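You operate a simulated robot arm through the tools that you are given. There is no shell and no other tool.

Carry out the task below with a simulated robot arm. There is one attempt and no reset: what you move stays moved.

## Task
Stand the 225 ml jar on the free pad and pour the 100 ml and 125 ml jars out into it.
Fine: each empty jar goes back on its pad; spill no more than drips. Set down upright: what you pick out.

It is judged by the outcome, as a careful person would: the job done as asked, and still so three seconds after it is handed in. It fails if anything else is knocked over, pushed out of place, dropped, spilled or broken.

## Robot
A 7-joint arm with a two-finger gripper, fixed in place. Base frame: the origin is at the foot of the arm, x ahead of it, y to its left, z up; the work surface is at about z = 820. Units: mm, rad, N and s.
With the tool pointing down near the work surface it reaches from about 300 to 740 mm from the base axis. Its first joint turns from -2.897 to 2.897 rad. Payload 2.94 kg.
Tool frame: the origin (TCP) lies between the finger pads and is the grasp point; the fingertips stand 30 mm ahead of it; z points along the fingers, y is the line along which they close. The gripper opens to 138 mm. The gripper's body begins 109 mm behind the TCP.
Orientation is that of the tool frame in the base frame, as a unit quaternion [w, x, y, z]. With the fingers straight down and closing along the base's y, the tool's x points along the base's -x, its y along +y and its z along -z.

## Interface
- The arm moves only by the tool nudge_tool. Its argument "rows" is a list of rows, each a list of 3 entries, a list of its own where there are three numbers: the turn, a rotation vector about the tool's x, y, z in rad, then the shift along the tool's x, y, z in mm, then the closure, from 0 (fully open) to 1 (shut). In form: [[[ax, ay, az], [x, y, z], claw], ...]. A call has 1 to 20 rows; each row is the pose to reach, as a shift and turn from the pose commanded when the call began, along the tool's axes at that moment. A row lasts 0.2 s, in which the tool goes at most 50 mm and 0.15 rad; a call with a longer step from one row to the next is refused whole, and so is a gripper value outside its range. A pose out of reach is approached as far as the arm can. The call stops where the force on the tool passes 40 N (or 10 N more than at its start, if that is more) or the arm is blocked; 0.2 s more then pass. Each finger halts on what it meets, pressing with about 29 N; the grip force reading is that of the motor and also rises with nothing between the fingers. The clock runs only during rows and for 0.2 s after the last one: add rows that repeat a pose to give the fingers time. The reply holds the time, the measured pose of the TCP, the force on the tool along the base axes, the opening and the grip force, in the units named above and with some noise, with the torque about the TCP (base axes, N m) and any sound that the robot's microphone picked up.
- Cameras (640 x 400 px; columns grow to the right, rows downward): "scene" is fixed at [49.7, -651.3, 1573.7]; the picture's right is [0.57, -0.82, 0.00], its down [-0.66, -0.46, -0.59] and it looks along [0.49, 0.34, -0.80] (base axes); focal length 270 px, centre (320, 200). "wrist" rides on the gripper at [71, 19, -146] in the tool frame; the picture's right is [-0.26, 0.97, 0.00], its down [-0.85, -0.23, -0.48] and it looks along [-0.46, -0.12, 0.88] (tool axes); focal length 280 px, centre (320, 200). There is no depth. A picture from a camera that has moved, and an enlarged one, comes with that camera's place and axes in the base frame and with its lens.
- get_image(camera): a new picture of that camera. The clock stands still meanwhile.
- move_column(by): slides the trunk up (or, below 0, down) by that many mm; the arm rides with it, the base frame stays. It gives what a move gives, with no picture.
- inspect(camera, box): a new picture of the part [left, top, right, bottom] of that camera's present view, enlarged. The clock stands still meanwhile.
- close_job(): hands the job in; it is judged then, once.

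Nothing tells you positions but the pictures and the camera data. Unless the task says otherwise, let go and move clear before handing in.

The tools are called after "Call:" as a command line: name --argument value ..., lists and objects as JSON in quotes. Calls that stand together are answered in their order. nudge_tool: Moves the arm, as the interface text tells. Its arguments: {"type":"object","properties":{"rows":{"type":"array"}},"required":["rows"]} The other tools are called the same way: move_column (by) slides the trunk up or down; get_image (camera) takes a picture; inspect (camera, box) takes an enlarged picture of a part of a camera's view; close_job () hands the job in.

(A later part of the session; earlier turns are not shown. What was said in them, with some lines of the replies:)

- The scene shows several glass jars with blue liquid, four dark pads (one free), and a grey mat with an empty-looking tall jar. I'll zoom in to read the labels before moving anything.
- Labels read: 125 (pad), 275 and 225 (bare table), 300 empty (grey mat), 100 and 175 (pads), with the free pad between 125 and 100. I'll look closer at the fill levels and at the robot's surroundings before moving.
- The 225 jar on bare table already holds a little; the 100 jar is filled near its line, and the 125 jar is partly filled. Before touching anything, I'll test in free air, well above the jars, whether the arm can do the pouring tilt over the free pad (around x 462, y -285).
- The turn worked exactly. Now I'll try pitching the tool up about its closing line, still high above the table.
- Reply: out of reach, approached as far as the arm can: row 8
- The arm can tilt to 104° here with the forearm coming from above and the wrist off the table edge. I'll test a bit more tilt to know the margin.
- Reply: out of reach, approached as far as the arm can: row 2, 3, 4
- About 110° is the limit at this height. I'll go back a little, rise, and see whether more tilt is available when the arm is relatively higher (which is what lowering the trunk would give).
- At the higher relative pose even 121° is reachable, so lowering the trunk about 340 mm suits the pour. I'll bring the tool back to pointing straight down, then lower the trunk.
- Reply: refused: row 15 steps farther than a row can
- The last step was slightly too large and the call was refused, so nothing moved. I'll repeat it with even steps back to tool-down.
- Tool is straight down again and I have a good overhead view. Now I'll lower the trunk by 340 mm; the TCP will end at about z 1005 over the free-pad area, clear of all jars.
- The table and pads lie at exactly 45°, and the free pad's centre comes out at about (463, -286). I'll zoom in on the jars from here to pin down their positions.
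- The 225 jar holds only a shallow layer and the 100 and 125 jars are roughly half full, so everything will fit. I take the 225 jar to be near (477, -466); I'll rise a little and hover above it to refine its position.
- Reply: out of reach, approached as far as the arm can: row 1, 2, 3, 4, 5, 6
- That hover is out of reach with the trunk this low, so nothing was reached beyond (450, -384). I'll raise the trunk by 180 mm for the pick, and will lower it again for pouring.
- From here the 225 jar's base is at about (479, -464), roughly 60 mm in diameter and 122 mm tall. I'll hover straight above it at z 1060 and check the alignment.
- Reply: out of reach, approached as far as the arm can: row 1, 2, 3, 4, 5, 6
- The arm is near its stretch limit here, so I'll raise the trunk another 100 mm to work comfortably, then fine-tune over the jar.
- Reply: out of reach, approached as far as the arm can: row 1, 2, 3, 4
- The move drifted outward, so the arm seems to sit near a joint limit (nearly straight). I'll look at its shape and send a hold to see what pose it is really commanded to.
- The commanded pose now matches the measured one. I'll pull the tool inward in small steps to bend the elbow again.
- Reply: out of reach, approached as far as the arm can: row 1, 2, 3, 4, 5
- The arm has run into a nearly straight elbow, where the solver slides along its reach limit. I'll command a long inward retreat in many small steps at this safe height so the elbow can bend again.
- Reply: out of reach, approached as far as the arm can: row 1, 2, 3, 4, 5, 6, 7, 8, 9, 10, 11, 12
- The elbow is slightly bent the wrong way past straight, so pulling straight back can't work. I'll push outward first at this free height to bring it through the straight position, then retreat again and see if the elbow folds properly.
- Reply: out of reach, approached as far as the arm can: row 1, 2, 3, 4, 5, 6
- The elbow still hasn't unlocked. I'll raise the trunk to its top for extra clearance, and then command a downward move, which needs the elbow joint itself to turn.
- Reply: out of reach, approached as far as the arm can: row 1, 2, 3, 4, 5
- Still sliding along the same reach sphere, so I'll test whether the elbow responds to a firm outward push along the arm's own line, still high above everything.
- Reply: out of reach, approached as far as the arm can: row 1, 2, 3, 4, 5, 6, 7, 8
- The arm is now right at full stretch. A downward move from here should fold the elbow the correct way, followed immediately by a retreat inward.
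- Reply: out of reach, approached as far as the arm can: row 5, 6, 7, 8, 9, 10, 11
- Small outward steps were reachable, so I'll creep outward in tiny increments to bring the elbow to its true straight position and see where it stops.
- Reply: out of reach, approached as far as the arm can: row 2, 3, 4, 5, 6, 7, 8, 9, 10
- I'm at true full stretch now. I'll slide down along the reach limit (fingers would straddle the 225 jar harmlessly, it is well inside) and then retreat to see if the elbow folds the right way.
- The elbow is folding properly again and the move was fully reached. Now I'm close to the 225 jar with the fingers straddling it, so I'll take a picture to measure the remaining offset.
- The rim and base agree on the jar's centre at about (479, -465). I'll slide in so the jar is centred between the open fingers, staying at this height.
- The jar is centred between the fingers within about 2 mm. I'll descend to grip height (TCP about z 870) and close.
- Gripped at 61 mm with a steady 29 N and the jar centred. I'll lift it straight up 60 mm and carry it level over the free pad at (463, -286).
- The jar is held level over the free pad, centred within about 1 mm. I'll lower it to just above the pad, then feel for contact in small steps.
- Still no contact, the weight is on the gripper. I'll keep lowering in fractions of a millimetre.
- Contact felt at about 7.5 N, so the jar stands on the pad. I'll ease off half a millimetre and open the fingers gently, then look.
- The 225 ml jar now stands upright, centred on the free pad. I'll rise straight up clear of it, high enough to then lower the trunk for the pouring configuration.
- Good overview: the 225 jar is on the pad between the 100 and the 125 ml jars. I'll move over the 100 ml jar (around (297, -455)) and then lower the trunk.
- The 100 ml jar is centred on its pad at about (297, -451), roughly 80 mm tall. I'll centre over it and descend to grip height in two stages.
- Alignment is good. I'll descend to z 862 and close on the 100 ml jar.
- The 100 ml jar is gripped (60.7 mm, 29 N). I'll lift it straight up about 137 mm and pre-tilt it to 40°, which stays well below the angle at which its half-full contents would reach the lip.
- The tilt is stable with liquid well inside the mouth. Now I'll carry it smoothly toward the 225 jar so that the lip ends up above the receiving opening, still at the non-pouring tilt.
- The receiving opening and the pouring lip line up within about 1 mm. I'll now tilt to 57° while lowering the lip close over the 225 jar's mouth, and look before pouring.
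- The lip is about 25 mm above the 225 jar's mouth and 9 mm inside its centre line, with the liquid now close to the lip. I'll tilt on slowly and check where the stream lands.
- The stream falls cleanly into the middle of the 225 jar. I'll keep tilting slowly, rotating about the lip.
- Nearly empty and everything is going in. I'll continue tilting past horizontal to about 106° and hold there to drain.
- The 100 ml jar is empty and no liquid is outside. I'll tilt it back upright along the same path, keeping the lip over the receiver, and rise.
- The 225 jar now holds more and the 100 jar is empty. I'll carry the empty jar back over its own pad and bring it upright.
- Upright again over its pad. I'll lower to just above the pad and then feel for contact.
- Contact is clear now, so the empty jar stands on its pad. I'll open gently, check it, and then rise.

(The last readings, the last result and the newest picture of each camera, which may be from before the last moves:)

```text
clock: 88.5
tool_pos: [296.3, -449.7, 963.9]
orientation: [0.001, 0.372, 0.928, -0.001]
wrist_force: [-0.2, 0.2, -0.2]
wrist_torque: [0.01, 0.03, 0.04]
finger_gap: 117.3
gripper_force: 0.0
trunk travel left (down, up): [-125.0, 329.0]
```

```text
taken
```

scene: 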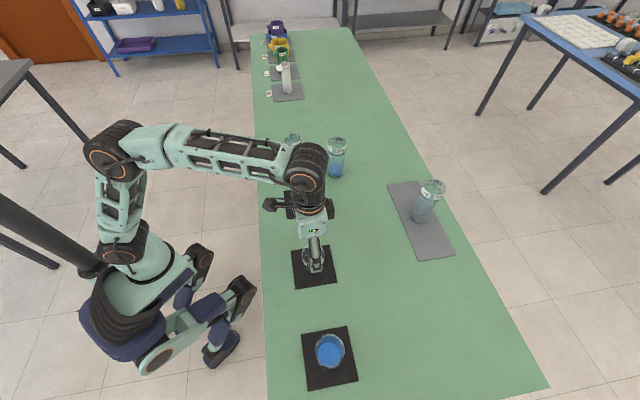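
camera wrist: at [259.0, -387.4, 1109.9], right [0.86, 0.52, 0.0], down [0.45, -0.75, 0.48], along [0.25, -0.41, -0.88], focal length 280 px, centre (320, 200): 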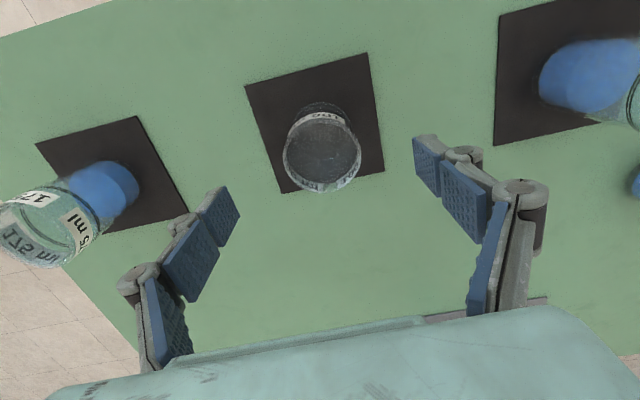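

The 100 ml jar is back on its pad, empty and upright. Next is the 125 ml jar, whose pad should be at about (630, -120); I'll raise the trunk a bit for reach and move over there well above the other jars.

Call:
move_column --by 150

Call:
nudge_tool --rows '[[[0, 0, 0], [0, 30, 0], 0.15], [[0, 0, 0], [0, 70, 0], 0.15], [[0, 0, 0], [0, 115, 0], 0.15], [[0, 0, 0], [0, 160, 0], 0.15], [[0, 0, 0], [0, 205, 0], 0.15], [[0, 0, 0], [0, 250, 0], 0.15], [[0, 0, 0], [0, 295, 0], 0.15], [[0, 0, 0], [0, 340, 15], 0.15], [[0, 0, 0], [0, 385, 35], 0.15], [[0, 0, 0], [0, 425, 60], 0.15], [[0, 0, 0], [0, 455, 80], 0.15], [[0, 0, 0], [0, 455, 80], 0.15]]'

Call:
get_image --camera "wrist"

Call:
get_image --camera "scene"

```text
clock: 90.3
tool_pos: [296.7, -451.8, 1115.3]
orientation: [0.0, 0.372, 0.928, 0.0]
wrist_force: [-0.1, -0.6, 0.0]
wrist_torque: [-0.01, -0.01, -0.01]
finger_gap: 117.3
gripper_force: 0.0
trunk travel left (down, up): [-275.0, 179.0]
```

```text
clock: 92.9
tool_pos: [611.0, -123.3, 1033.5]
orientation: [0.0, 0.372, 0.928, 0.0]
wrist_force: [0.2, -0.3, -0.2]
wrist_torque: [-0.01, 0.05, 0.02]
finger_gap: 117.1
gripper_force: 0.0
trunk travel left (down, up): [-275.0, 179.0]
```

```text
taken
camera wrist: at [573.3, -60.9, 1178.0], right [0.86, 0.52, 0.0], down [0.45, -0.75, 0.48], along [0.25, -0.41, -0.88], focal length 280 px, centre (320, 200)
```

wrist: 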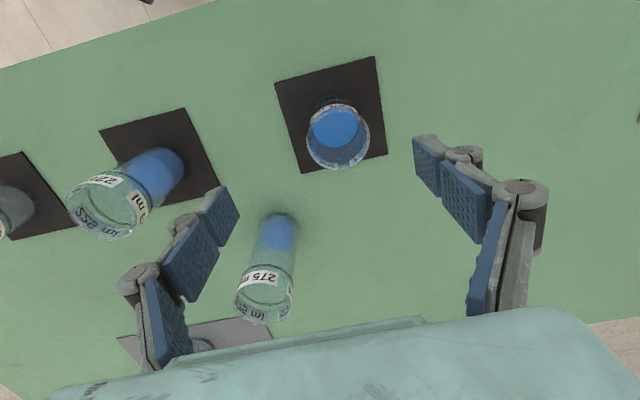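

```text
taken
```

scene: 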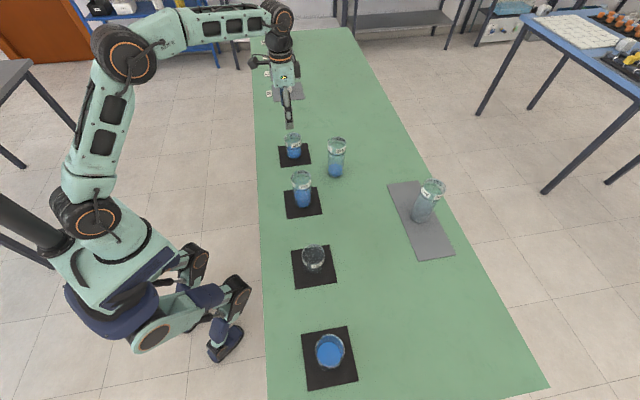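

Call:
inspect --camera "wrist" --box '[260, 45, 400, 185]'

Call:
inspect --camera "wrist" --box '[60, 90, 300, 330]'

```text
2.86 times, centred on (330, 115) of wrist
camera zoom: at [573.3, -60.9, 1178.0], right [0.86, 0.52, 0.0], down [0.45, -0.75, 0.48], along [0.25, -0.41, -0.88], focal length 801 px, centre (291, 443)
```

zoom: 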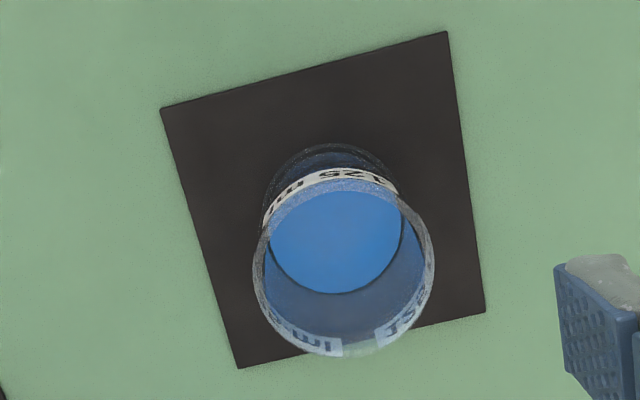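

```text
1.67 times, centred on (180, 210) of wrist
camera zoom: at [573.3, -60.9, 1178.0], right [0.86, 0.52, 0.0], down [0.45, -0.75, 0.48], along [0.25, -0.41, -0.88], focal length 467 px, centre (553, 183)
```

zoom: 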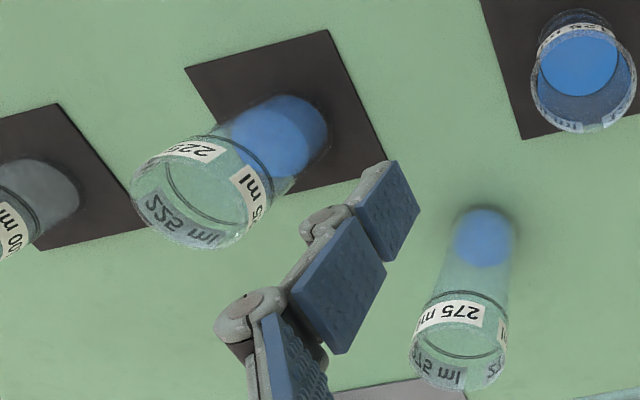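

The 125 ml jar is at about (629, -118), roughly 95 mm tall. I'll centre over it and go down partway to verify.

Call:
nudge_tool --rows '[[[0, 0, 0], [-5, 8, 0], 0.15], [[0, 0, 0], [-9.1, 16.3, 0], 0.15], [[0, 0, 0], [-9.1, 16.3, 35], 0.15], [[0, 0, 0], [-9.1, 16.3, 70], 0.15], [[0, 0, 0], [-9.1, 16.3, 98], 0.15], [[0, 0, 0], [-9.1, 16.3, 98], 0.15]]'

Call:
get_image --camera "wrist"

```text
clock: 94.3
tool_pos: [629.3, -115.9, 935.7]
orientation: [-0.001, 0.373, 0.928, 0.0]
wrist_force: [-0.7, 0.2, -0.3]
wrist_torque: [0.02, -0.04, 0.0]
finger_gap: 117.2
gripper_force: 0.1
trunk travel left (down, up): [-275.0, 179.0]
```

```text
taken
camera wrist: at [591.9, -52.5, 1080.8], right [0.86, 0.52, 0.0], down [0.45, -0.75, 0.48], along [0.25, -0.41, -0.88], focal length 280 px, centre (320, 200)
```

wrist: 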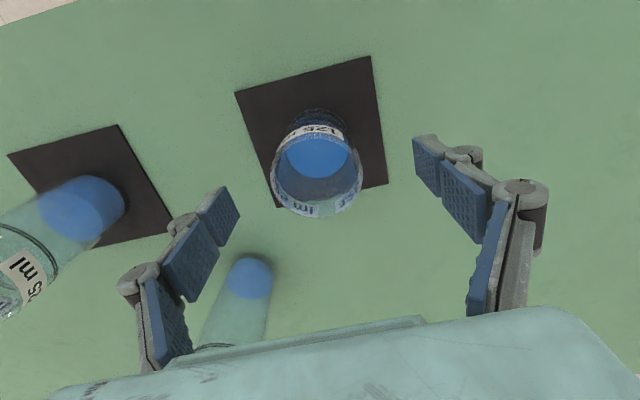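

Aligned within about 2 mm. Descending to grip height and closing on the 125 ml jar.

Call:
nudge_tool --rows '[[[0, 0, 0], [0, -1.5, 22], 0.15], [[0, 0, 0], [0, -1.5, 44], 0.15], [[0, 0, 0], [0, -1.5, 60], 0.15], [[0, 0, 0], [0, -1.5, 68.5], 0.15], [[0, 0, 0], [0, -1.5, 68.5], 0.35], [[0, 0, 0], [0, -1.5, 68.5], 0.45], [[0, 0, 0], [0, -1.5, 68.5], 0.5], [[0, 0, 0], [0, -1.5, 68.5], 0.6], [[0, 0, 0], [0, -1.5, 68.5], 0.8], [[0, 0, 0], [0, -1.5, 68.5], 1], [[0, 0, 0], [0, -1.5, 68.5], 1], [[0, 0, 0], [0, -1.5, 68.5], 1]]'

Call:
get_image --camera "wrist"

Call:
inspect --camera "scene" --box '[250, 100, 350, 180]'

```text
clock: 96.9
tool_pos: [627.9, -118.2, 867.3]
orientation: [0.0, 0.373, 0.928, 0.0]
wrist_force: [-0.5, -1.7, 0.3]
wrist_torque: [-0.13, 0.07, 0.03]
finger_gap: 61.0
gripper_force: 28.5
trunk travel left (down, up): [-275.0, 179.0]
```

```text
taken
camera wrist: at [590.5, -54.5, 1012.7], right [0.86, 0.52, 0.0], down [0.45, -0.75, 0.48], along [0.25, -0.41, -0.88], focal length 280 px, centre (320, 200)
```

wrist: 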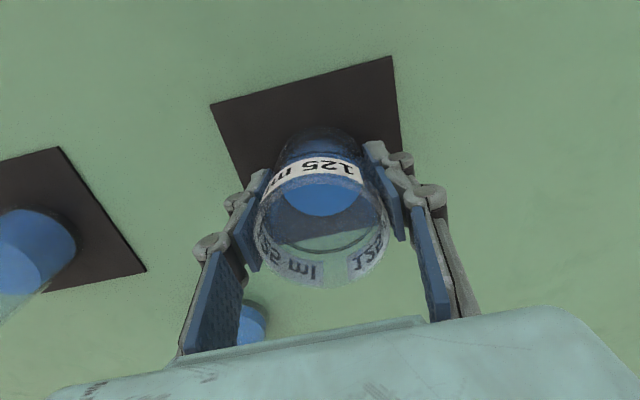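

```text
5.00 times, centred on (300, 140) of scene
camera zoom: at [49.7, -651.3, 1573.7], right [0.57, -0.82, 0.0], down [-0.66, -0.46, -0.59], along [0.49, 0.34, -0.8], focal length 1350 px, centre (420, 500)
```

zoom: 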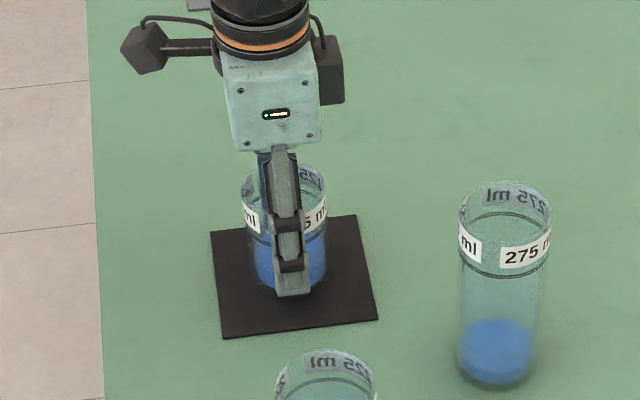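

Gripped at 61 mm, 28.5 N. I'll lift it straight up about 135 mm and pre-tilt it to 40°, as before.

Call:
nudge_tool --rows '[[[0, 0, 0], [0, 0, -5], 1], [[0, 0, 0], [0, 0, -18], 1], [[0, 0, 0], [0, 0, -40], 1], [[0, 0, 0], [0, 0, -65], 1], [[0, 0, 0], [0, 0, -90], 1], [[0, 0, 0], [0, 0, -113], 1], [[0, 0, 0], [0, 0, -128], 1], [[0, 0, 0], [0, 0, -135], 1], [[0, -0.05, 0], [0, 0, -135], 1], [[0, -0.13, 0], [0, 0, -135], 1], [[0, -0.22, 0], [0, 0, -135], 1], [[0, -0.32, 0], [0, 0, -135], 1], [[0, -0.42, 0], [0, 0, -135], 1], [[0, -0.52, 0], [0, 0, -135], 1], [[0, -0.6, 0], [0, 0, -135], 1], [[0, -0.66, 0], [0, 0, -135], 1], [[0, -0.7, 0], [0, 0, -135], 1], [[0, -0.7, 0], [0, 0, -135], 1]]'

Call:
get_image --camera "scene"

Call:
get_image --camera "wrist"

```text
clock: 100.7
tool_pos: [627.8, -116.8, 1002.4]
orientation: [0.318, 0.35, 0.872, -0.128]
wrist_force: [-0.2, -1.0, -1.3]
wrist_torque: [-0.02, 0.01, -0.01]
finger_gap: 60.8
gripper_force: 29.2
trunk travel left (down, up): [-275.0, 179.0]
```

```text
taken
```

scene: 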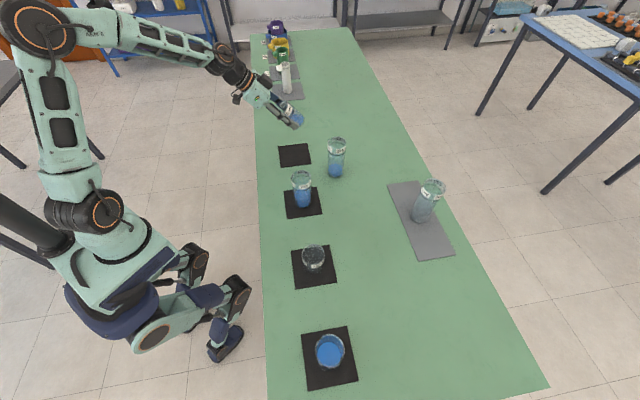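

```text
taken
camera wrist: at [534.7, -0.8, 1067.7], right [0.81, 0.56, 0.17], down [0.09, -0.4, 0.91], along [0.58, -0.72, -0.38], focal length 280 px, centre (320, 200)
```

wrist: 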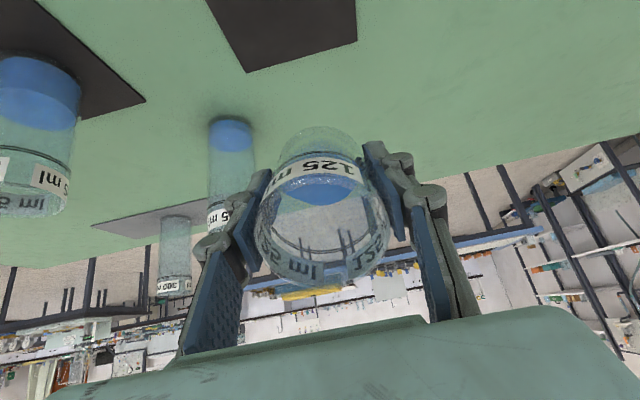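

The jar is held stable at 40°. I'll raise it 165 mm with the arm and then lower the trunk 150 mm so the arm is in the pouring range.

Call:
nudge_tool --rows '[[[0, 0, 0], [-10, 0, -12], 1], [[0, 0, 0], [-29, 0, -34], 1], [[0, 0, 0], [-52, 0, -62], 1], [[0, 0, 0], [-77, 0, -92], 1], [[0, 0, 0], [-97, 0, -115], 1], [[0, 0, 0], [-106.3, 0, -126.2], 1], [[0, 0, 0], [-106.3, 0, -126.2], 1]]'

Call:
move_column --by -150

```text
clock: 102.3
tool_pos: [629.1, -117.2, 1166.7]
orientation: [0.318, 0.351, 0.872, -0.129]
wrist_force: [0.5, 0.3, -2.0]
wrist_torque: [0.03, -0.03, -0.02]
finger_gap: 61.0
gripper_force: 29.3
trunk travel left (down, up): [-275.0, 179.0]
```

```text
clock: 104.0
tool_pos: [629.0, -117.7, 1015.4]
orientation: [0.318, 0.35, 0.872, -0.128]
wrist_force: [0.0, 0.8, -1.3]
wrist_torque: [0.01, 0.04, 0.0]
finger_gap: 61.1
gripper_force: 29.1
trunk travel left (down, up): [-125.0, 329.0]
```

Now I'll carry the tilted 125 ml jar to the 225 jar, staying on the near side and a bit higher so it passes well clear of the tall 275 ml jar.

Call:
nudge_tool --rows '[[[0, 0, 0], [-5, -8, -6], 1], [[0, 0, 0], [-12, -26, -14], 1], [[0, 0, 0], [-16.1, -52, -19.1], 1], [[0, 0, 0], [-16.1, -84, -19.1], 1], [[0, 0, 0], [-16.1, -118, -19.1], 1], [[0, 0, 0], [-16.1, -152, -19.1], 1], [[0, 0, 0], [-16.1, -184, -19.1], 1], [[0, 0, 0], [-16.1, -210, -19.1], 1], [[0, 0, 0], [-23.8, -226, -12.7], 1], [[0, 0, 0], [-34.3, -233, 2.7], 1], [[0, 0, 0], [-41.6, -234.8, 22], 1], [[0, 0, 0], [-44.8, -234.8, 33.8], 1], [[0, 0, 0], [-44.7, -234.8, 37.7], 1], [[0, 0, 0], [-44.7, -234.8, 37.7], 1]]'

Call:
inspect --camera "scene" --box '[250, 120, 370, 220]'

Call:
get_image --camera "wrist"

```text
clock: 107.0
tool_pos: [508.3, -328.8, 1014.8]
orientation: [0.317, 0.35, 0.872, -0.128]
wrist_force: [-0.3, -0.1, -0.6]
wrist_torque: [0.05, 0.05, -0.01]
finger_gap: 60.8
gripper_force: 29.1
trunk travel left (down, up): [-125.0, 329.0]
```

```text
4.00 times, centred on (310, 170) of scene
camera zoom: at [49.7, -651.3, 1573.7], right [0.57, -0.82, 0.0], down [-0.66, -0.46, -0.59], along [0.49, 0.34, -0.8], focal length 1080 px, centre (360, 320)
```

zoom: 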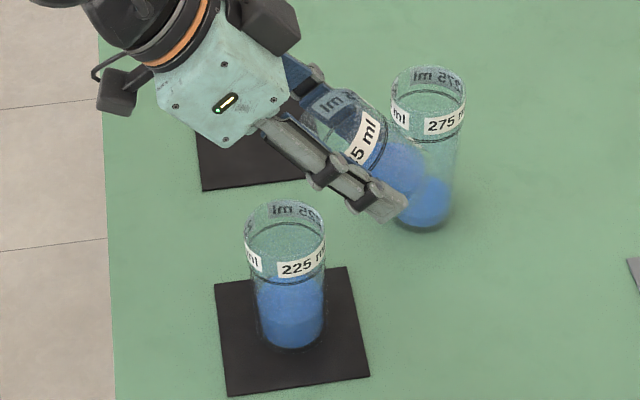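

```text
taken
camera wrist: at [415.1, -212.0, 1081.0], right [0.81, 0.56, 0.17], down [0.09, -0.4, 0.91], along [0.58, -0.72, -0.38], focal length 280 px, centre (320, 200)
```

wrist: 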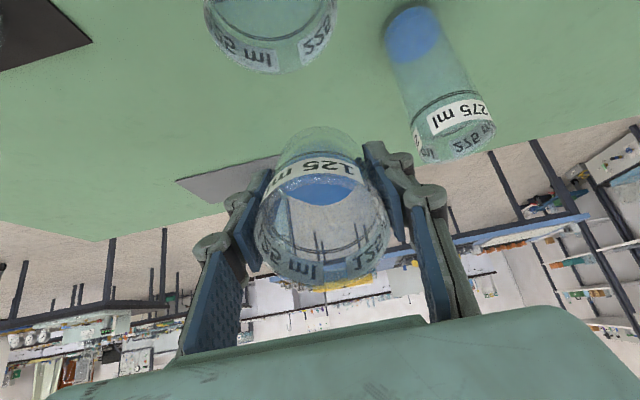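

Aligned as for the first pour. I'll tilt to 57° while bringing the lip down close over the 225 jar's mouth.

Call:
nudge_tool --rows '[[[0, -0.05, 0], [4.0, 0, 5.8], 1], [[0, -0.1, 0], [8.9, 0, 12.4], 1], [[0, -0.15, 0], [13.1, 0, 18.2], 1], [[0, -0.2, 0], [17.6, 0, 24.0], 1], [[0, -0.25, 0], [22.2, 0, 29.7], 1], [[0, -0.3, 0], [26.1, 0, 34.5], 1], [[0, -0.3, 0], [26.1, 0, 34.5], 1]]'

Call:
inspect --camera "scene" --box '[270, 140, 350, 215]'

Call:
inspect --camera "wrist" --box '[170, 0, 410, 290]'

```text
clock: 108.6
tool_pos: [510.2, -330.0, 972.6]
orientation: [0.445, 0.327, 0.814, -0.178]
wrist_force: [-0.2, -0.7, -0.2]
wrist_torque: [0.03, 0.01, 0.02]
finger_gap: 60.9
gripper_force: 29.0
trunk travel left (down, up): [-125.0, 329.0]
```

```text
5.33 times, centred on (310, 178) of scene
camera zoom: at [49.7, -651.3, 1573.7], right [0.57, -0.82, 0.0], down [-0.66, -0.46, -0.59], along [0.49, 0.34, -0.8], focal length 1440 px, centre (373, 320)
```

zoom: 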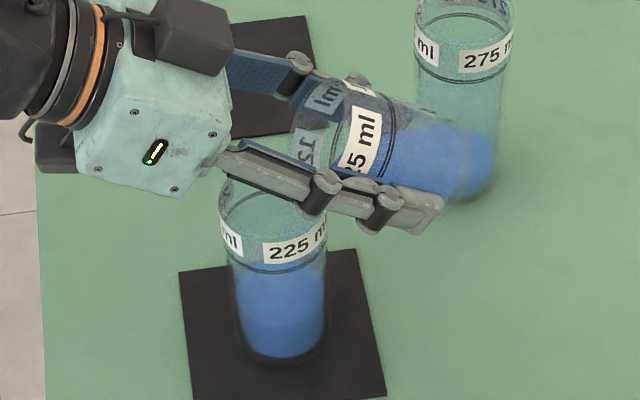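

```text
1.38 times, centred on (290, 145) of wrist
camera zoom: at [407.1, -204.5, 992.2], right [0.77, 0.6, 0.22], down [-0.12, -0.21, 0.97], along [0.63, -0.77, -0.09], focal length 387 px, centre (361, 276)
```

zoom: 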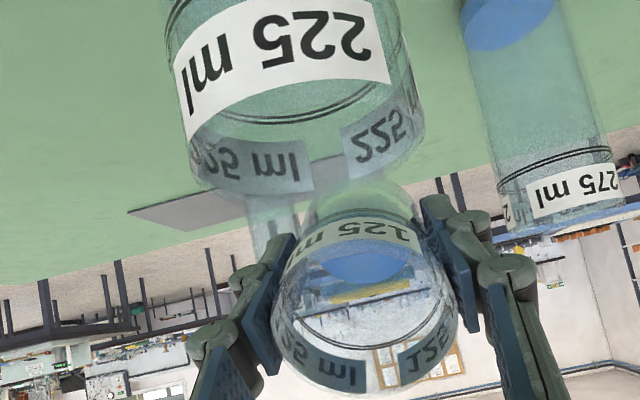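

Call:
nudge_tool --rows '[[[0, -0.03, 0], [0.25, 0, 0.15], 1], [[0, -0.06, 0], [0.7, 0, 0.25], 1], [[0, -0.09, 0], [0.2, 0, -0.25], 1], [[0, -0.12, 0], [-0.2, 0, -0.8], 1], [[0, -0.15, 0], [-0.6, 0, -1.3], 1], [[0, -0.18, 0], [-1.0, 0, -2.0], 1]]'

Call:
inspect --camera "scene" --box '[270, 140, 350, 215]'

Call:
inspect --camera "wrist" --box '[170, 0, 410, 290]'

```text
clock: 110.0
tool_pos: [509.8, -328.7, 975.4]
orientation: [0.516, 0.31, 0.771, -0.208]
wrist_force: [0.8, 0.8, -1.8]
wrist_torque: [0.04, -0.02, 0.01]
finger_gap: 60.9
gripper_force: 29.4
trunk travel left (down, up): [-125.0, 329.0]
```

```text
5.33 times, centred on (310, 178) of scene
camera zoom: at [49.7, -651.3, 1573.7], right [0.57, -0.82, 0.0], down [-0.66, -0.46, -0.59], along [0.49, 0.34, -0.8], focal length 1440 px, centre (373, 320)
```

zoom: 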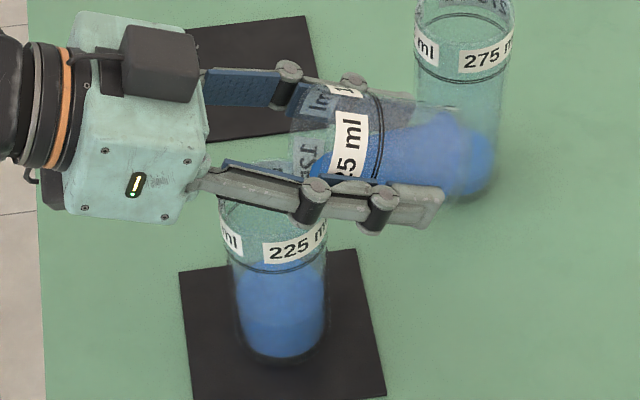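

```text
1.38 times, centred on (290, 145) of wrist
camera zoom: at [406.2, -203.6, 964.5], right [0.74, 0.63, 0.24], down [-0.24, -0.09, 0.97], along [0.63, -0.77, 0.09], focal length 387 px, centre (361, 276)
```

zoom: 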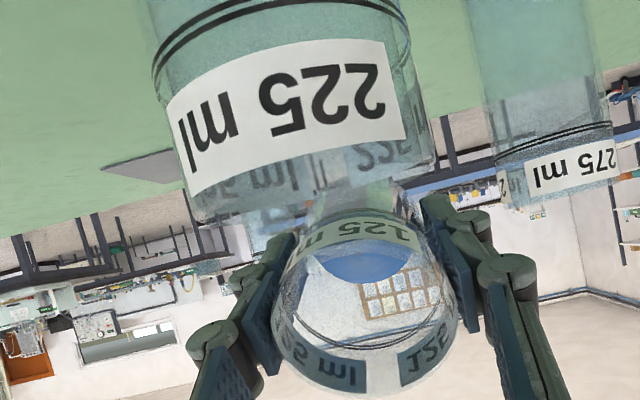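

The liquid is just at the lip but not flowing yet. I'll tilt further slowly and watch the stream.

Call:
nudge_tool --rows '[[[0, -0.03, 0], [-0.9, 0, -0.7], 1], [[0, -0.06, 0], [-1.9, 0, -1.5], 1], [[0, -0.09, 0], [-2.6, 0, -2.3], 1], [[0, -0.12, 0], [-3.5, 0, -3.2], 1]]'

Call:
inspect --camera "scene" --box '[270, 140, 350, 215]'

Call:
inspect --camera "wrist" --box '[170, 0, 410, 290]'

```text
clock: 111.0
tool_pos: [508.9, -327.1, 978.6]
orientation: [0.561, 0.296, 0.739, -0.225]
wrist_force: [0.0, -0.5, -0.6]
wrist_torque: [-0.01, -0.01, -0.03]
finger_gap: 61.0
gripper_force: 28.7
trunk travel left (down, up): [-125.0, 329.0]
```

```text
5.33 times, centred on (310, 178) of scene
camera zoom: at [49.7, -651.3, 1573.7], right [0.57, -0.82, 0.0], down [-0.66, -0.46, -0.59], along [0.49, 0.34, -0.8], focal length 1440 px, centre (373, 320)
```

zoom: 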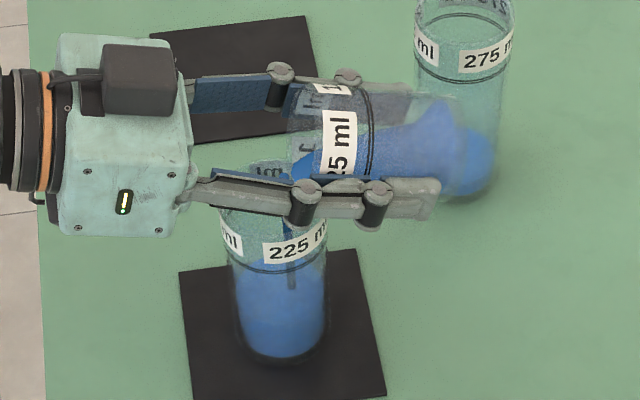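

```text
1.38 times, centred on (290, 145) of wrist
camera zoom: at [406.9, -203.7, 949.8], right [0.72, 0.65, 0.25], down [-0.33, -0.01, 0.95], along [0.62, -0.76, 0.21], focal length 387 px, centre (361, 276)
```

zoom: 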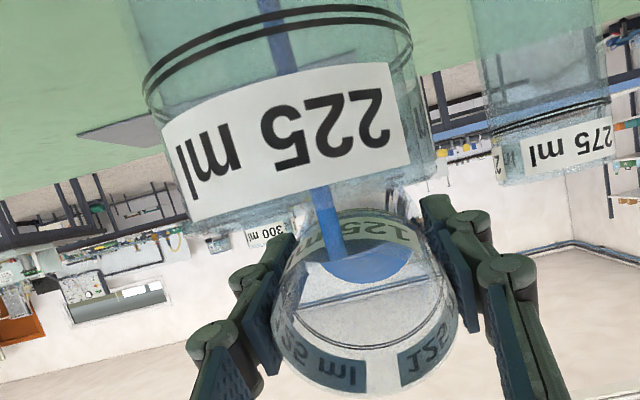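

Clean stream again. Continuing slowly about the lip up to horizontal.

Call:
nudge_tool --rows '[[[0, -0.03, 0], [-1.0, 0, -0.9], 1], [[0, -0.06, 0], [-2.2, 0, -1.8], 1], [[0, -0.09, 0], [-3.0, 0, -2.7], 1], [[0, -0.12, 0], [-4.3, 0, -3.7], 1], [[0, -0.15, 0], [-5.5, 0, -4.85], 1], [[0, -0.18, 0], [-6.8, 0, -5.9], 1], [[0, -0.21, 0], [-7.9, 0, -7.1], 1], [[0, -0.24, 0], [-9.1, 0, -8.3], 1], [[0, -0.27, 0], [-10.2, 0, -9.6], 1]]'

Call:
inspect --camera "scene" --box '[270, 140, 350, 215]'

Call:
inspect --camera "wrist" --box '[170, 0, 410, 290]'

```text
clock: 113.0
tool_pos: [503.1, -323.6, 991.8]
orientation: [0.656, 0.264, 0.657, -0.263]
wrist_force: [-0.3, -0.2, -0.9]
wrist_torque: [0.01, 0.04, -0.02]
finger_gap: 61.0
gripper_force: 29.0
trunk travel left (down, up): [-125.0, 329.0]
```

```text
5.33 times, centred on (310, 178) of scene
camera zoom: at [49.7, -651.3, 1573.7], right [0.57, -0.82, 0.0], down [-0.66, -0.46, -0.59], along [0.49, 0.34, -0.8], focal length 1440 px, centre (373, 320)
```

zoom: 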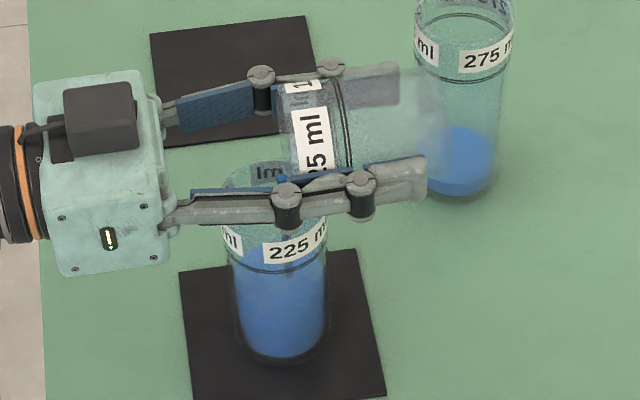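

```text
1.38 times, centred on (290, 145) of wrist
camera zoom: at [411.8, -208.9, 920.6], right [0.67, 0.7, 0.26], down [-0.5, 0.16, 0.85], along [0.55, -0.7, 0.46], focal length 387 px, centre (361, 276)
```

zoom: 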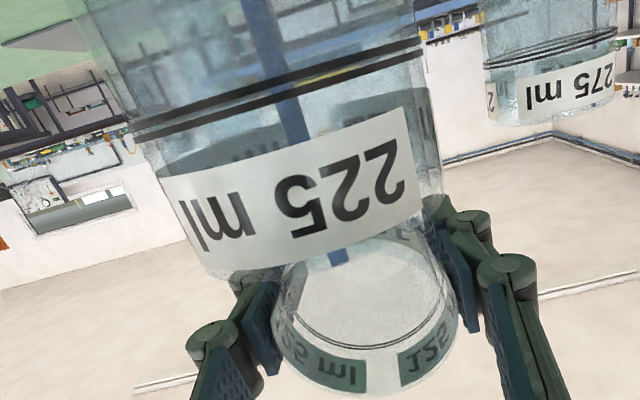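

Nearly empty. I'll go past horizontal to about 106° and hold to drain the last drops.

Call:
nudge_tool --rows '[[[0, -0.05, 0], [-2.2, 0, -1.6], 1], [[0, -0.1, 0], [-4.4, 0, -3.2], 1], [[0, -0.15, 0], [-6.5, 0, -5], 1], [[0, -0.2, 0], [-8.5, 0, -6.9], 1], [[0, -0.24, 0], [-10, 0, -8.5], 1], [[0, -0.28, 0], [-11.5, 0, -10.2], 1], [[0, -0.28, 0], [-11.5, 0, -10.2], 1], [[0, -0.28, 0], [-11.5, 0, -10.2], 1], [[0, -0.28, 0], [-11.5, 0, -10.2], 1], [[0, -0.28, 0], [-11.5, 0, -10.2], 1], [[0, -0.28, 0], [-11.5, 0, -10.2], 1], [[0, -0.28, 0], [-11.5, 0, -10.2], 1]]'

Call:
inspect --camera "scene" --box '[270, 140, 350, 215]'

Call:
inspect --camera "wrist" --box '[170, 0, 410, 290]'

```text
clock: 115.6
tool_pos: [495.9, -316.9, 1002.1]
orientation: [0.741, 0.224, 0.559, -0.297]
wrist_force: [0.3, -0.6, -0.8]
wrist_torque: [0.02, 0.01, 0.0]
finger_gap: 60.9
gripper_force: 28.6
trunk travel left (down, up): [-125.0, 329.0]
```

```text
5.33 times, centred on (310, 178) of scene
camera zoom: at [49.7, -651.3, 1573.7], right [0.57, -0.82, 0.0], down [-0.66, -0.46, -0.59], along [0.49, 0.34, -0.8], focal length 1440 px, centre (373, 320)
```

zoom: 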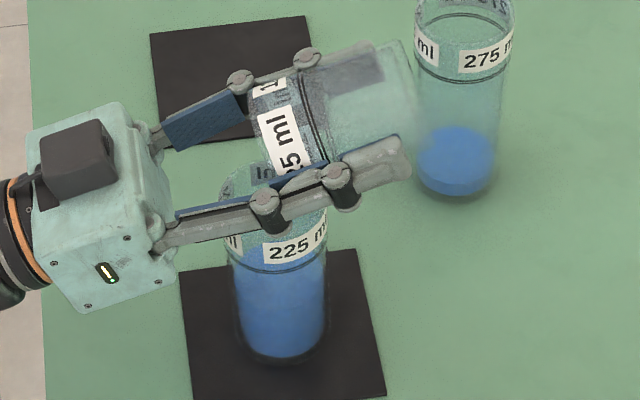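

```text
1.38 times, centred on (290, 145) of wrist
camera zoom: at [422.5, -218.8, 894.8], right [0.62, 0.75, 0.25], down [-0.66, 0.31, 0.69], along [0.43, -0.59, 0.68], focal length 387 px, centre (361, 276)
```

zoom: 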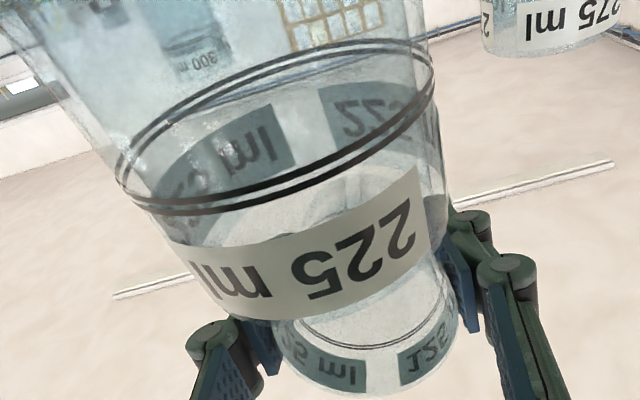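

The 125 ml jar is empty too, with nothing outside the receiver. I'll tilt it back and rise along the same path.

Call:
nudge_tool --rows '[[[0, 0.1, 0], [3.8, 0, 3.1], 1], [[0, 0.2, 0], [7.9, 0, 5.7], 1], [[0, 0.3, 0], [12.1, 0, 7.8], 1], [[0, 0.4, 0], [16.5, 0, 9.3], 1], [[0, 0.5, 0], [20.0, 0, 10.7], 1], [[0, 0.6, 0], [22.7, 0, 11.7], 1], [[0, 0.7, 0], [23.4, 0, 12.6], 1], [[0, 0.8, 0], [22.0, 0, 13.8], 1], [[0, 0.9, 0], [16.9, 0, 15.3], 1], [[0, 1.0, 0], [6.6, 0, 17.8], 1], [[0, 1.1, 0], [-5.7, 0, 20.3], 1], [[0, 1.15, 0], [-12.6, 0, 21.5], 1], [[0, 1.15, 0], [-12.6, 0, 21.5], 1]]'

Call:
inspect --camera "scene" --box '[250, 120, 370, 220]'

```text
clock: 118.4
tool_pos: [509.3, -327.0, 1023.0]
orientation: [0.317, 0.351, 0.872, -0.127]
wrist_force: [0.2, 0.8, -0.9]
wrist_torque: [0.01, -0.02, -0.04]
finger_gap: 60.9
gripper_force: 28.9
trunk travel left (down, up): [-125.0, 329.0]
```

```text
4.00 times, centred on (310, 170) of scene
camera zoom: at [49.7, -651.3, 1573.7], right [0.57, -0.82, 0.0], down [-0.66, -0.46, -0.59], along [0.49, 0.34, -0.8], focal length 1080 px, centre (360, 320)
```

zoom: 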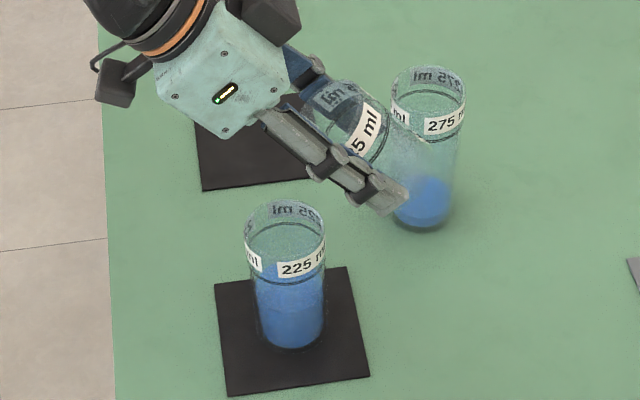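

The 225 jar is now filled to just below its line region and still centred. I'll carry the empty 125 ml jar back by the same near-side route to above its own pad.

Call:
nudge_tool --rows '[[[0, 0, 0], [-2.1, 0, -8.7], 1], [[0, 0, 0], [-0.6, 1, -25.6], 1], [[0, 0, 0], [11.1, 6, -38.1], 1], [[0, 0, 0], [22.5, 20, -47.7], 1], [[0, 0, 0], [29.6, 45, -53.7], 1], [[0, 0, 0], [29.6, 78, -53.7], 1], [[0, 0, 0], [29.6, 112, -53.7], 1], [[0, 0, 0], [29.6, 146, -53.7], 1], [[0, 0, 0], [29.6, 178, -53.7], 1], [[0, 0, 0], [29.6, 205, -53.7], 1], [[0, 0, 0], [29.6, 224, -53.7], 1], [[0, 0, 0], [29.6, 233.6, -53.7], 1], [[0, 0, 0], [29.6, 233.6, -53.7], 1]]'

Call:
move_column --by 150

Call:
get_image --camera "scene"

```text
clock: 121.2
tool_pos: [628.9, -121.8, 1044.0]
orientation: [0.318, 0.349, 0.872, -0.127]
wrist_force: [1.0, -0.3, -1.2]
wrist_torque: [0.03, 0.0, 0.01]
finger_gap: 60.9
gripper_force: 29.1
trunk travel left (down, up): [-125.0, 329.0]
```

```text
clock: 123.0
tool_pos: [628.1, -120.5, 1194.3]
orientation: [0.318, 0.35, 0.872, -0.127]
wrist_force: [0.3, 0.3, -0.8]
wrist_torque: [0.01, 0.02, -0.06]
finger_gap: 60.9
gripper_force: 28.3
trunk travel left (down, up): [-275.0, 179.0]
```

```text
taken
```

scene: 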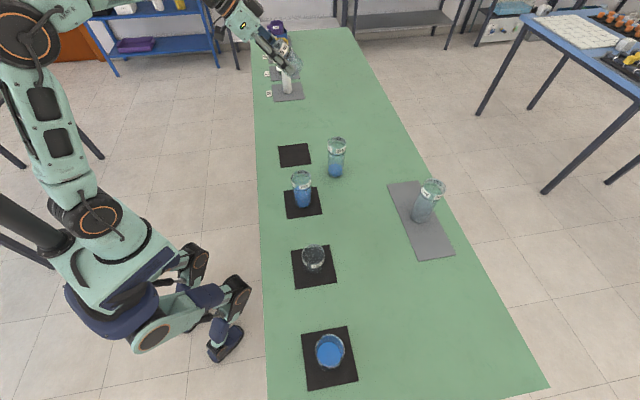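

Over its pad at a safe height. I'll lower it and bring it upright above the pad.

Call:
nudge_tool --rows '[[[0, 0, 0], [15, 2, 18], 1], [[0, 0, 0], [40, 2, 47], 1], [[0, 0, 0], [66, 2, 78], 1], [[0, 0, 0], [92, 2, 109], 1], [[0, 0, 0], [114, 2, 135], 1], [[0, 0, 0], [125, 2, 148.4], 1], [[0, 0.1, 0], [125, 2, 148.4], 1], [[0, 0.2, 0], [125, 2, 148.4], 1], [[0, 0.3, 0], [125, 2, 148.4], 1], [[0, 0.4, 0], [125, 2, 148.4], 1], [[0, 0.5, 0], [125, 2, 148.4], 1], [[0, 0.6, 0], [125, 2, 148.4], 1], [[0, 0.7, 0], [125, 2, 148.4], 1], [[0, 0.7, 0], [125, 2, 148.4], 1]]'

Call:
get_image --camera "wrist"

```text
clock: 126.0
tool_pos: [631.0, -119.5, 999.3]
orientation: [-0.001, 0.372, 0.928, 0.001]
wrist_force: [-0.1, -0.7, 0.3]
wrist_torque: [0.03, 0.0, -0.04]
finger_gap: 61.0
gripper_force: 29.2
trunk travel left (down, up): [-275.0, 179.0]
```

```text
taken
camera wrist: at [593.3, -56.2, 1146.0], right [0.86, 0.52, 0.0], down [0.46, -0.75, 0.47], along [0.24, -0.41, -0.88], focal length 280 px, centre (320, 200)
```

wrist: 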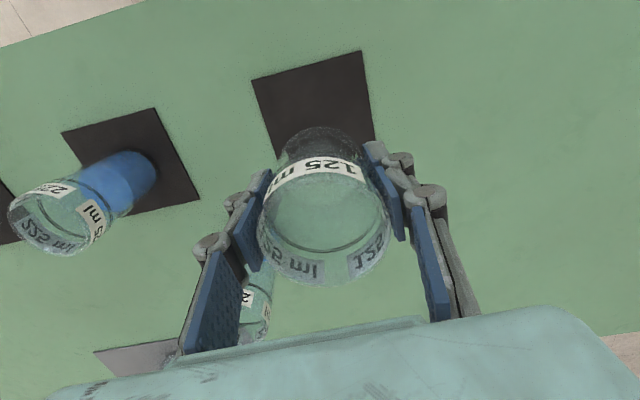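

Call:
nudge_tool --rows '[[[0, 0, 0], [1.5, 0, 20], 1], [[0, 0, 0], [1.5, 0, 45], 1], [[0, 0, 0], [1.5, 0, 70], 1], [[0, 0, 0], [1.5, 0, 95], 1], [[0, 0, 0], [1.5, 0, 114], 1], [[0, 0, 0], [1.5, 0, 124], 1], [[0, 0, 0], [1.5, 0, 128], 1], [[0, 0, 0], [1.5, 0, 128], 1]]'

```text
clock: 127.8
tool_pos: [628.3, -119.3, 872.8]
orientation: [-0.002, 0.372, 0.928, 0.0]
wrist_force: [0.8, 0.3, -0.5]
wrist_torque: [-0.01, -0.01, -0.04]
finger_gap: 60.7
gripper_force: 29.1
trunk travel left (down, up): [-275.0, 179.0]
```

Just above the pad now; feeling for contact in small steps.

Call:
nudge_tool --rows '[[[0, 0, 0], [0, 0, 1], 1], [[0, 0, 0], [0, 0, 2], 1], [[0, 0, 0], [0, 0, 3], 1], [[0, 0, 0], [0, 0, 3.8], 1], [[0, 0, 0], [0, 0, 3.8], 1]]'

```text
clock: 129.0
tool_pos: [627.2, -117.7, 869.1]
orientation: [0.001, 0.372, 0.928, 0.0]
wrist_force: [-1.8, 1.3, 2.3]
wrist_torque: [0.12, 0.06, 0.07]
finger_gap: 60.6
gripper_force: 28.9
trunk travel left (down, up): [-275.0, 179.0]
```

Call:
nudge_tool --rows '[[[0, 0, 0], [0, 0, 0.5], 1], [[0, 0, 0], [0, 0, 1.0], 1], [[0, 0, 0], [0, 0, 1.0], 1]]'

```text
clock: 129.8
tool_pos: [627.5, -118.6, 868.2]
orientation: [0.001, 0.372, 0.928, -0.001]
wrist_force: [-1.0, 0.8, 6.6]
wrist_torque: [0.13, -0.02, 0.05]
finger_gap: 61.0
gripper_force: 29.4
trunk travel left (down, up): [-275.0, 179.0]
```

Firm contact, so the jar stands on its pad. Opening gently and rising clear.

Call:
nudge_tool --rows '[[[0, 0, 0], [0, 0, 0], 0.54], [[0, 0, 0], [0, 0, 0], 0.5], [[0, 0, 0], [0, 0, 0], 0.42], [[0, 0, 0], [0, 0, 0], 0.3], [[0, 0, 0], [0, 0, 0], 0.15], [[0, 0, 0], [0, 0, 0], 0.15], [[0, 0, 0], [0, 0, -30], 0.15], [[0, 0, 0], [0, 0, -70], 0.15], [[0, 0, 0], [0, 0, -110], 0.15], [[0, 0, 0], [0, 0, -140], 0.15], [[0, 0, 0], [0, 0, -140], 0.15]]'

Call:
get_image --camera "wrist"

Call:
get_image --camera "scene"

```text
clock: 132.2
tool_pos: [629.7, -118.7, 1008.4]
orientation: [0.0, 0.372, 0.928, 0.001]
wrist_force: [0.1, 0.0, -0.8]
wrist_torque: [0.0, -0.01, 0.01]
finger_gap: 117.5
gripper_force: 0.0
trunk travel left (down, up): [-275.0, 179.0]
```

```text
taken
camera wrist: at [591.8, -55.8, 1154.6], right [0.86, 0.52, 0.0], down [0.45, -0.75, 0.48], along [0.25, -0.41, -0.88], focal length 280 px, centre (320, 200)
```

wrist: 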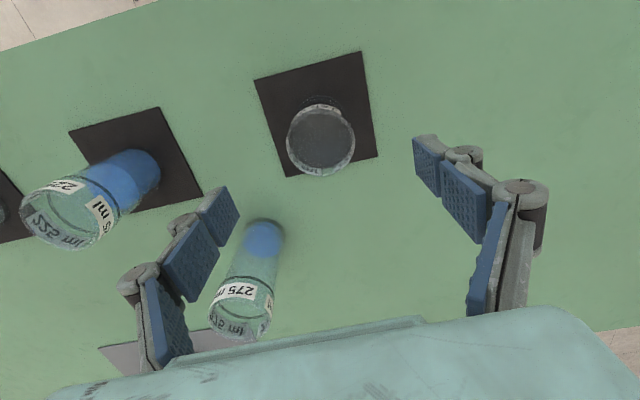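

```text
taken
```

scene: 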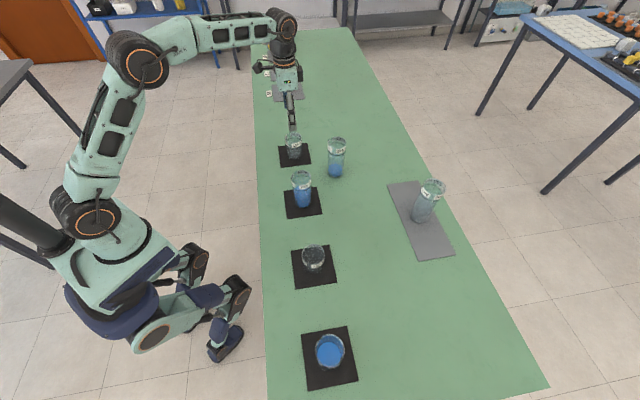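

Both source jars are empty and upright on their pads. I'll retreat upward and inward, then do a final check of all jars for spills.

Call:
nudge_tool --rows '[[[0, 0, 0], [20, 0, -20], 0.15], [[0, 0, 0], [50, 0, -45], 0.15], [[0, 0, 0], [85, 0, -75], 0.15], [[0, 0, 0], [120, 0, -100], 0.15], [[0, 0, 0], [150, 0, -120], 0.15], [[0, 0, 0], [150, 0, -120], 0.15]]'

Call:
inspect --camera "scene" --box '[250, 120, 370, 220]'

Call:
inspect --camera "scene" --box '[260, 220, 380, 295]'

Call:
get_image --camera "scene"

Call:
get_image --camera "wrist"

```text
clock: 133.6
tool_pos: [519.6, -14.0, 1127.4]
orientation: [0.0, 0.373, 0.928, 0.0]
wrist_force: [-0.9, -0.5, -0.1]
wrist_torque: [-0.01, -0.04, 0.02]
finger_gap: 117.4
gripper_force: 0.1
trunk travel left (down, up): [-275.0, 179.0]
```

```text
4.00 times, centred on (310, 170) of scene
camera zoom: at [49.7, -651.3, 1573.7], right [0.57, -0.82, 0.0], down [-0.66, -0.46, -0.59], along [0.49, 0.34, -0.8], focal length 1080 px, centre (360, 320)
```

zoom: 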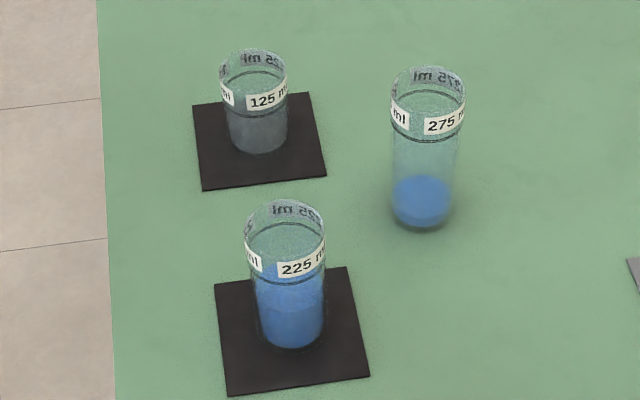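

```text
5.33 times, centred on (320, 258) of scene
camera zoom: at [49.7, -651.3, 1573.7], right [0.57, -0.82, 0.0], down [-0.66, -0.46, -0.59], along [0.49, 0.34, -0.8], focal length 1440 px, centre (320, -107)
```

zoom: 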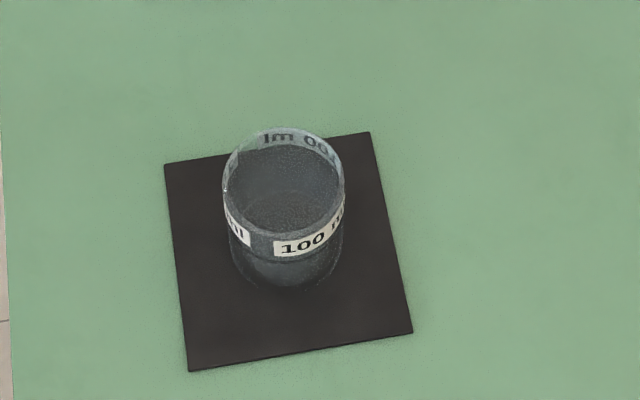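

```text
taken
```

scene: 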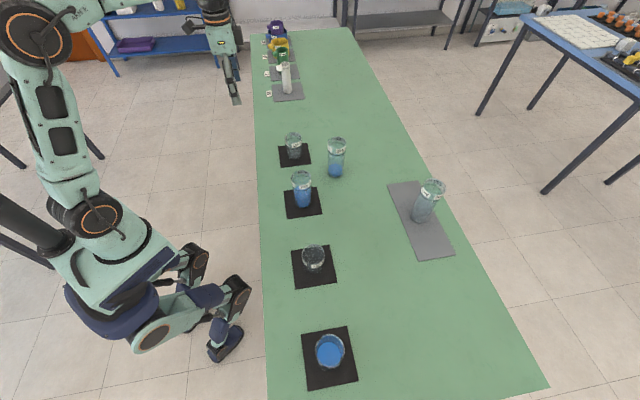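

```text
taken
camera wrist: at [481.9, 48.9, 1272.9], right [0.86, 0.52, 0.0], down [0.45, -0.75, 0.48], along [0.24, -0.41, -0.88], focal length 280 px, centre (320, 200)
```

wrist: 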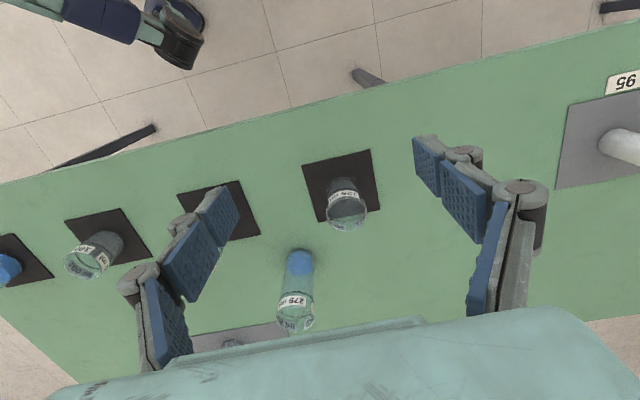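

The 225 ml jar stands upright, centred on the pad that was free, and holds the poured liquid. The 100 ml and 125 ml jars are empty and upright back on their own pads. I see no spills, nothing else has moved, and the arm is clear, so I'm handing in.

Call:
close_job

```text
The job is handed in.
```

The job is done and handed in. The 225 ml jar stands upright on the pad that was free, and the 100 ml and 125 ml jars have both been poured out into it.

- **Empty jars:** both are back upright on their own pads.
- **Spills:** the streams I could see went into the 225 ml jar, and the final pictures show no liquid on the table or pads. The 225 ml jar already held a shallow layer; with both pours added it is still below its rim.
- **Other jars:** the 175, 275 and 300 ml jars were not touched and look to be where they started.
- **Arm:** it had let go and moved clear before I handed in. Early on the elbow locked straight near full reach. I freed it in open air above the jars, and nothing was bumped.
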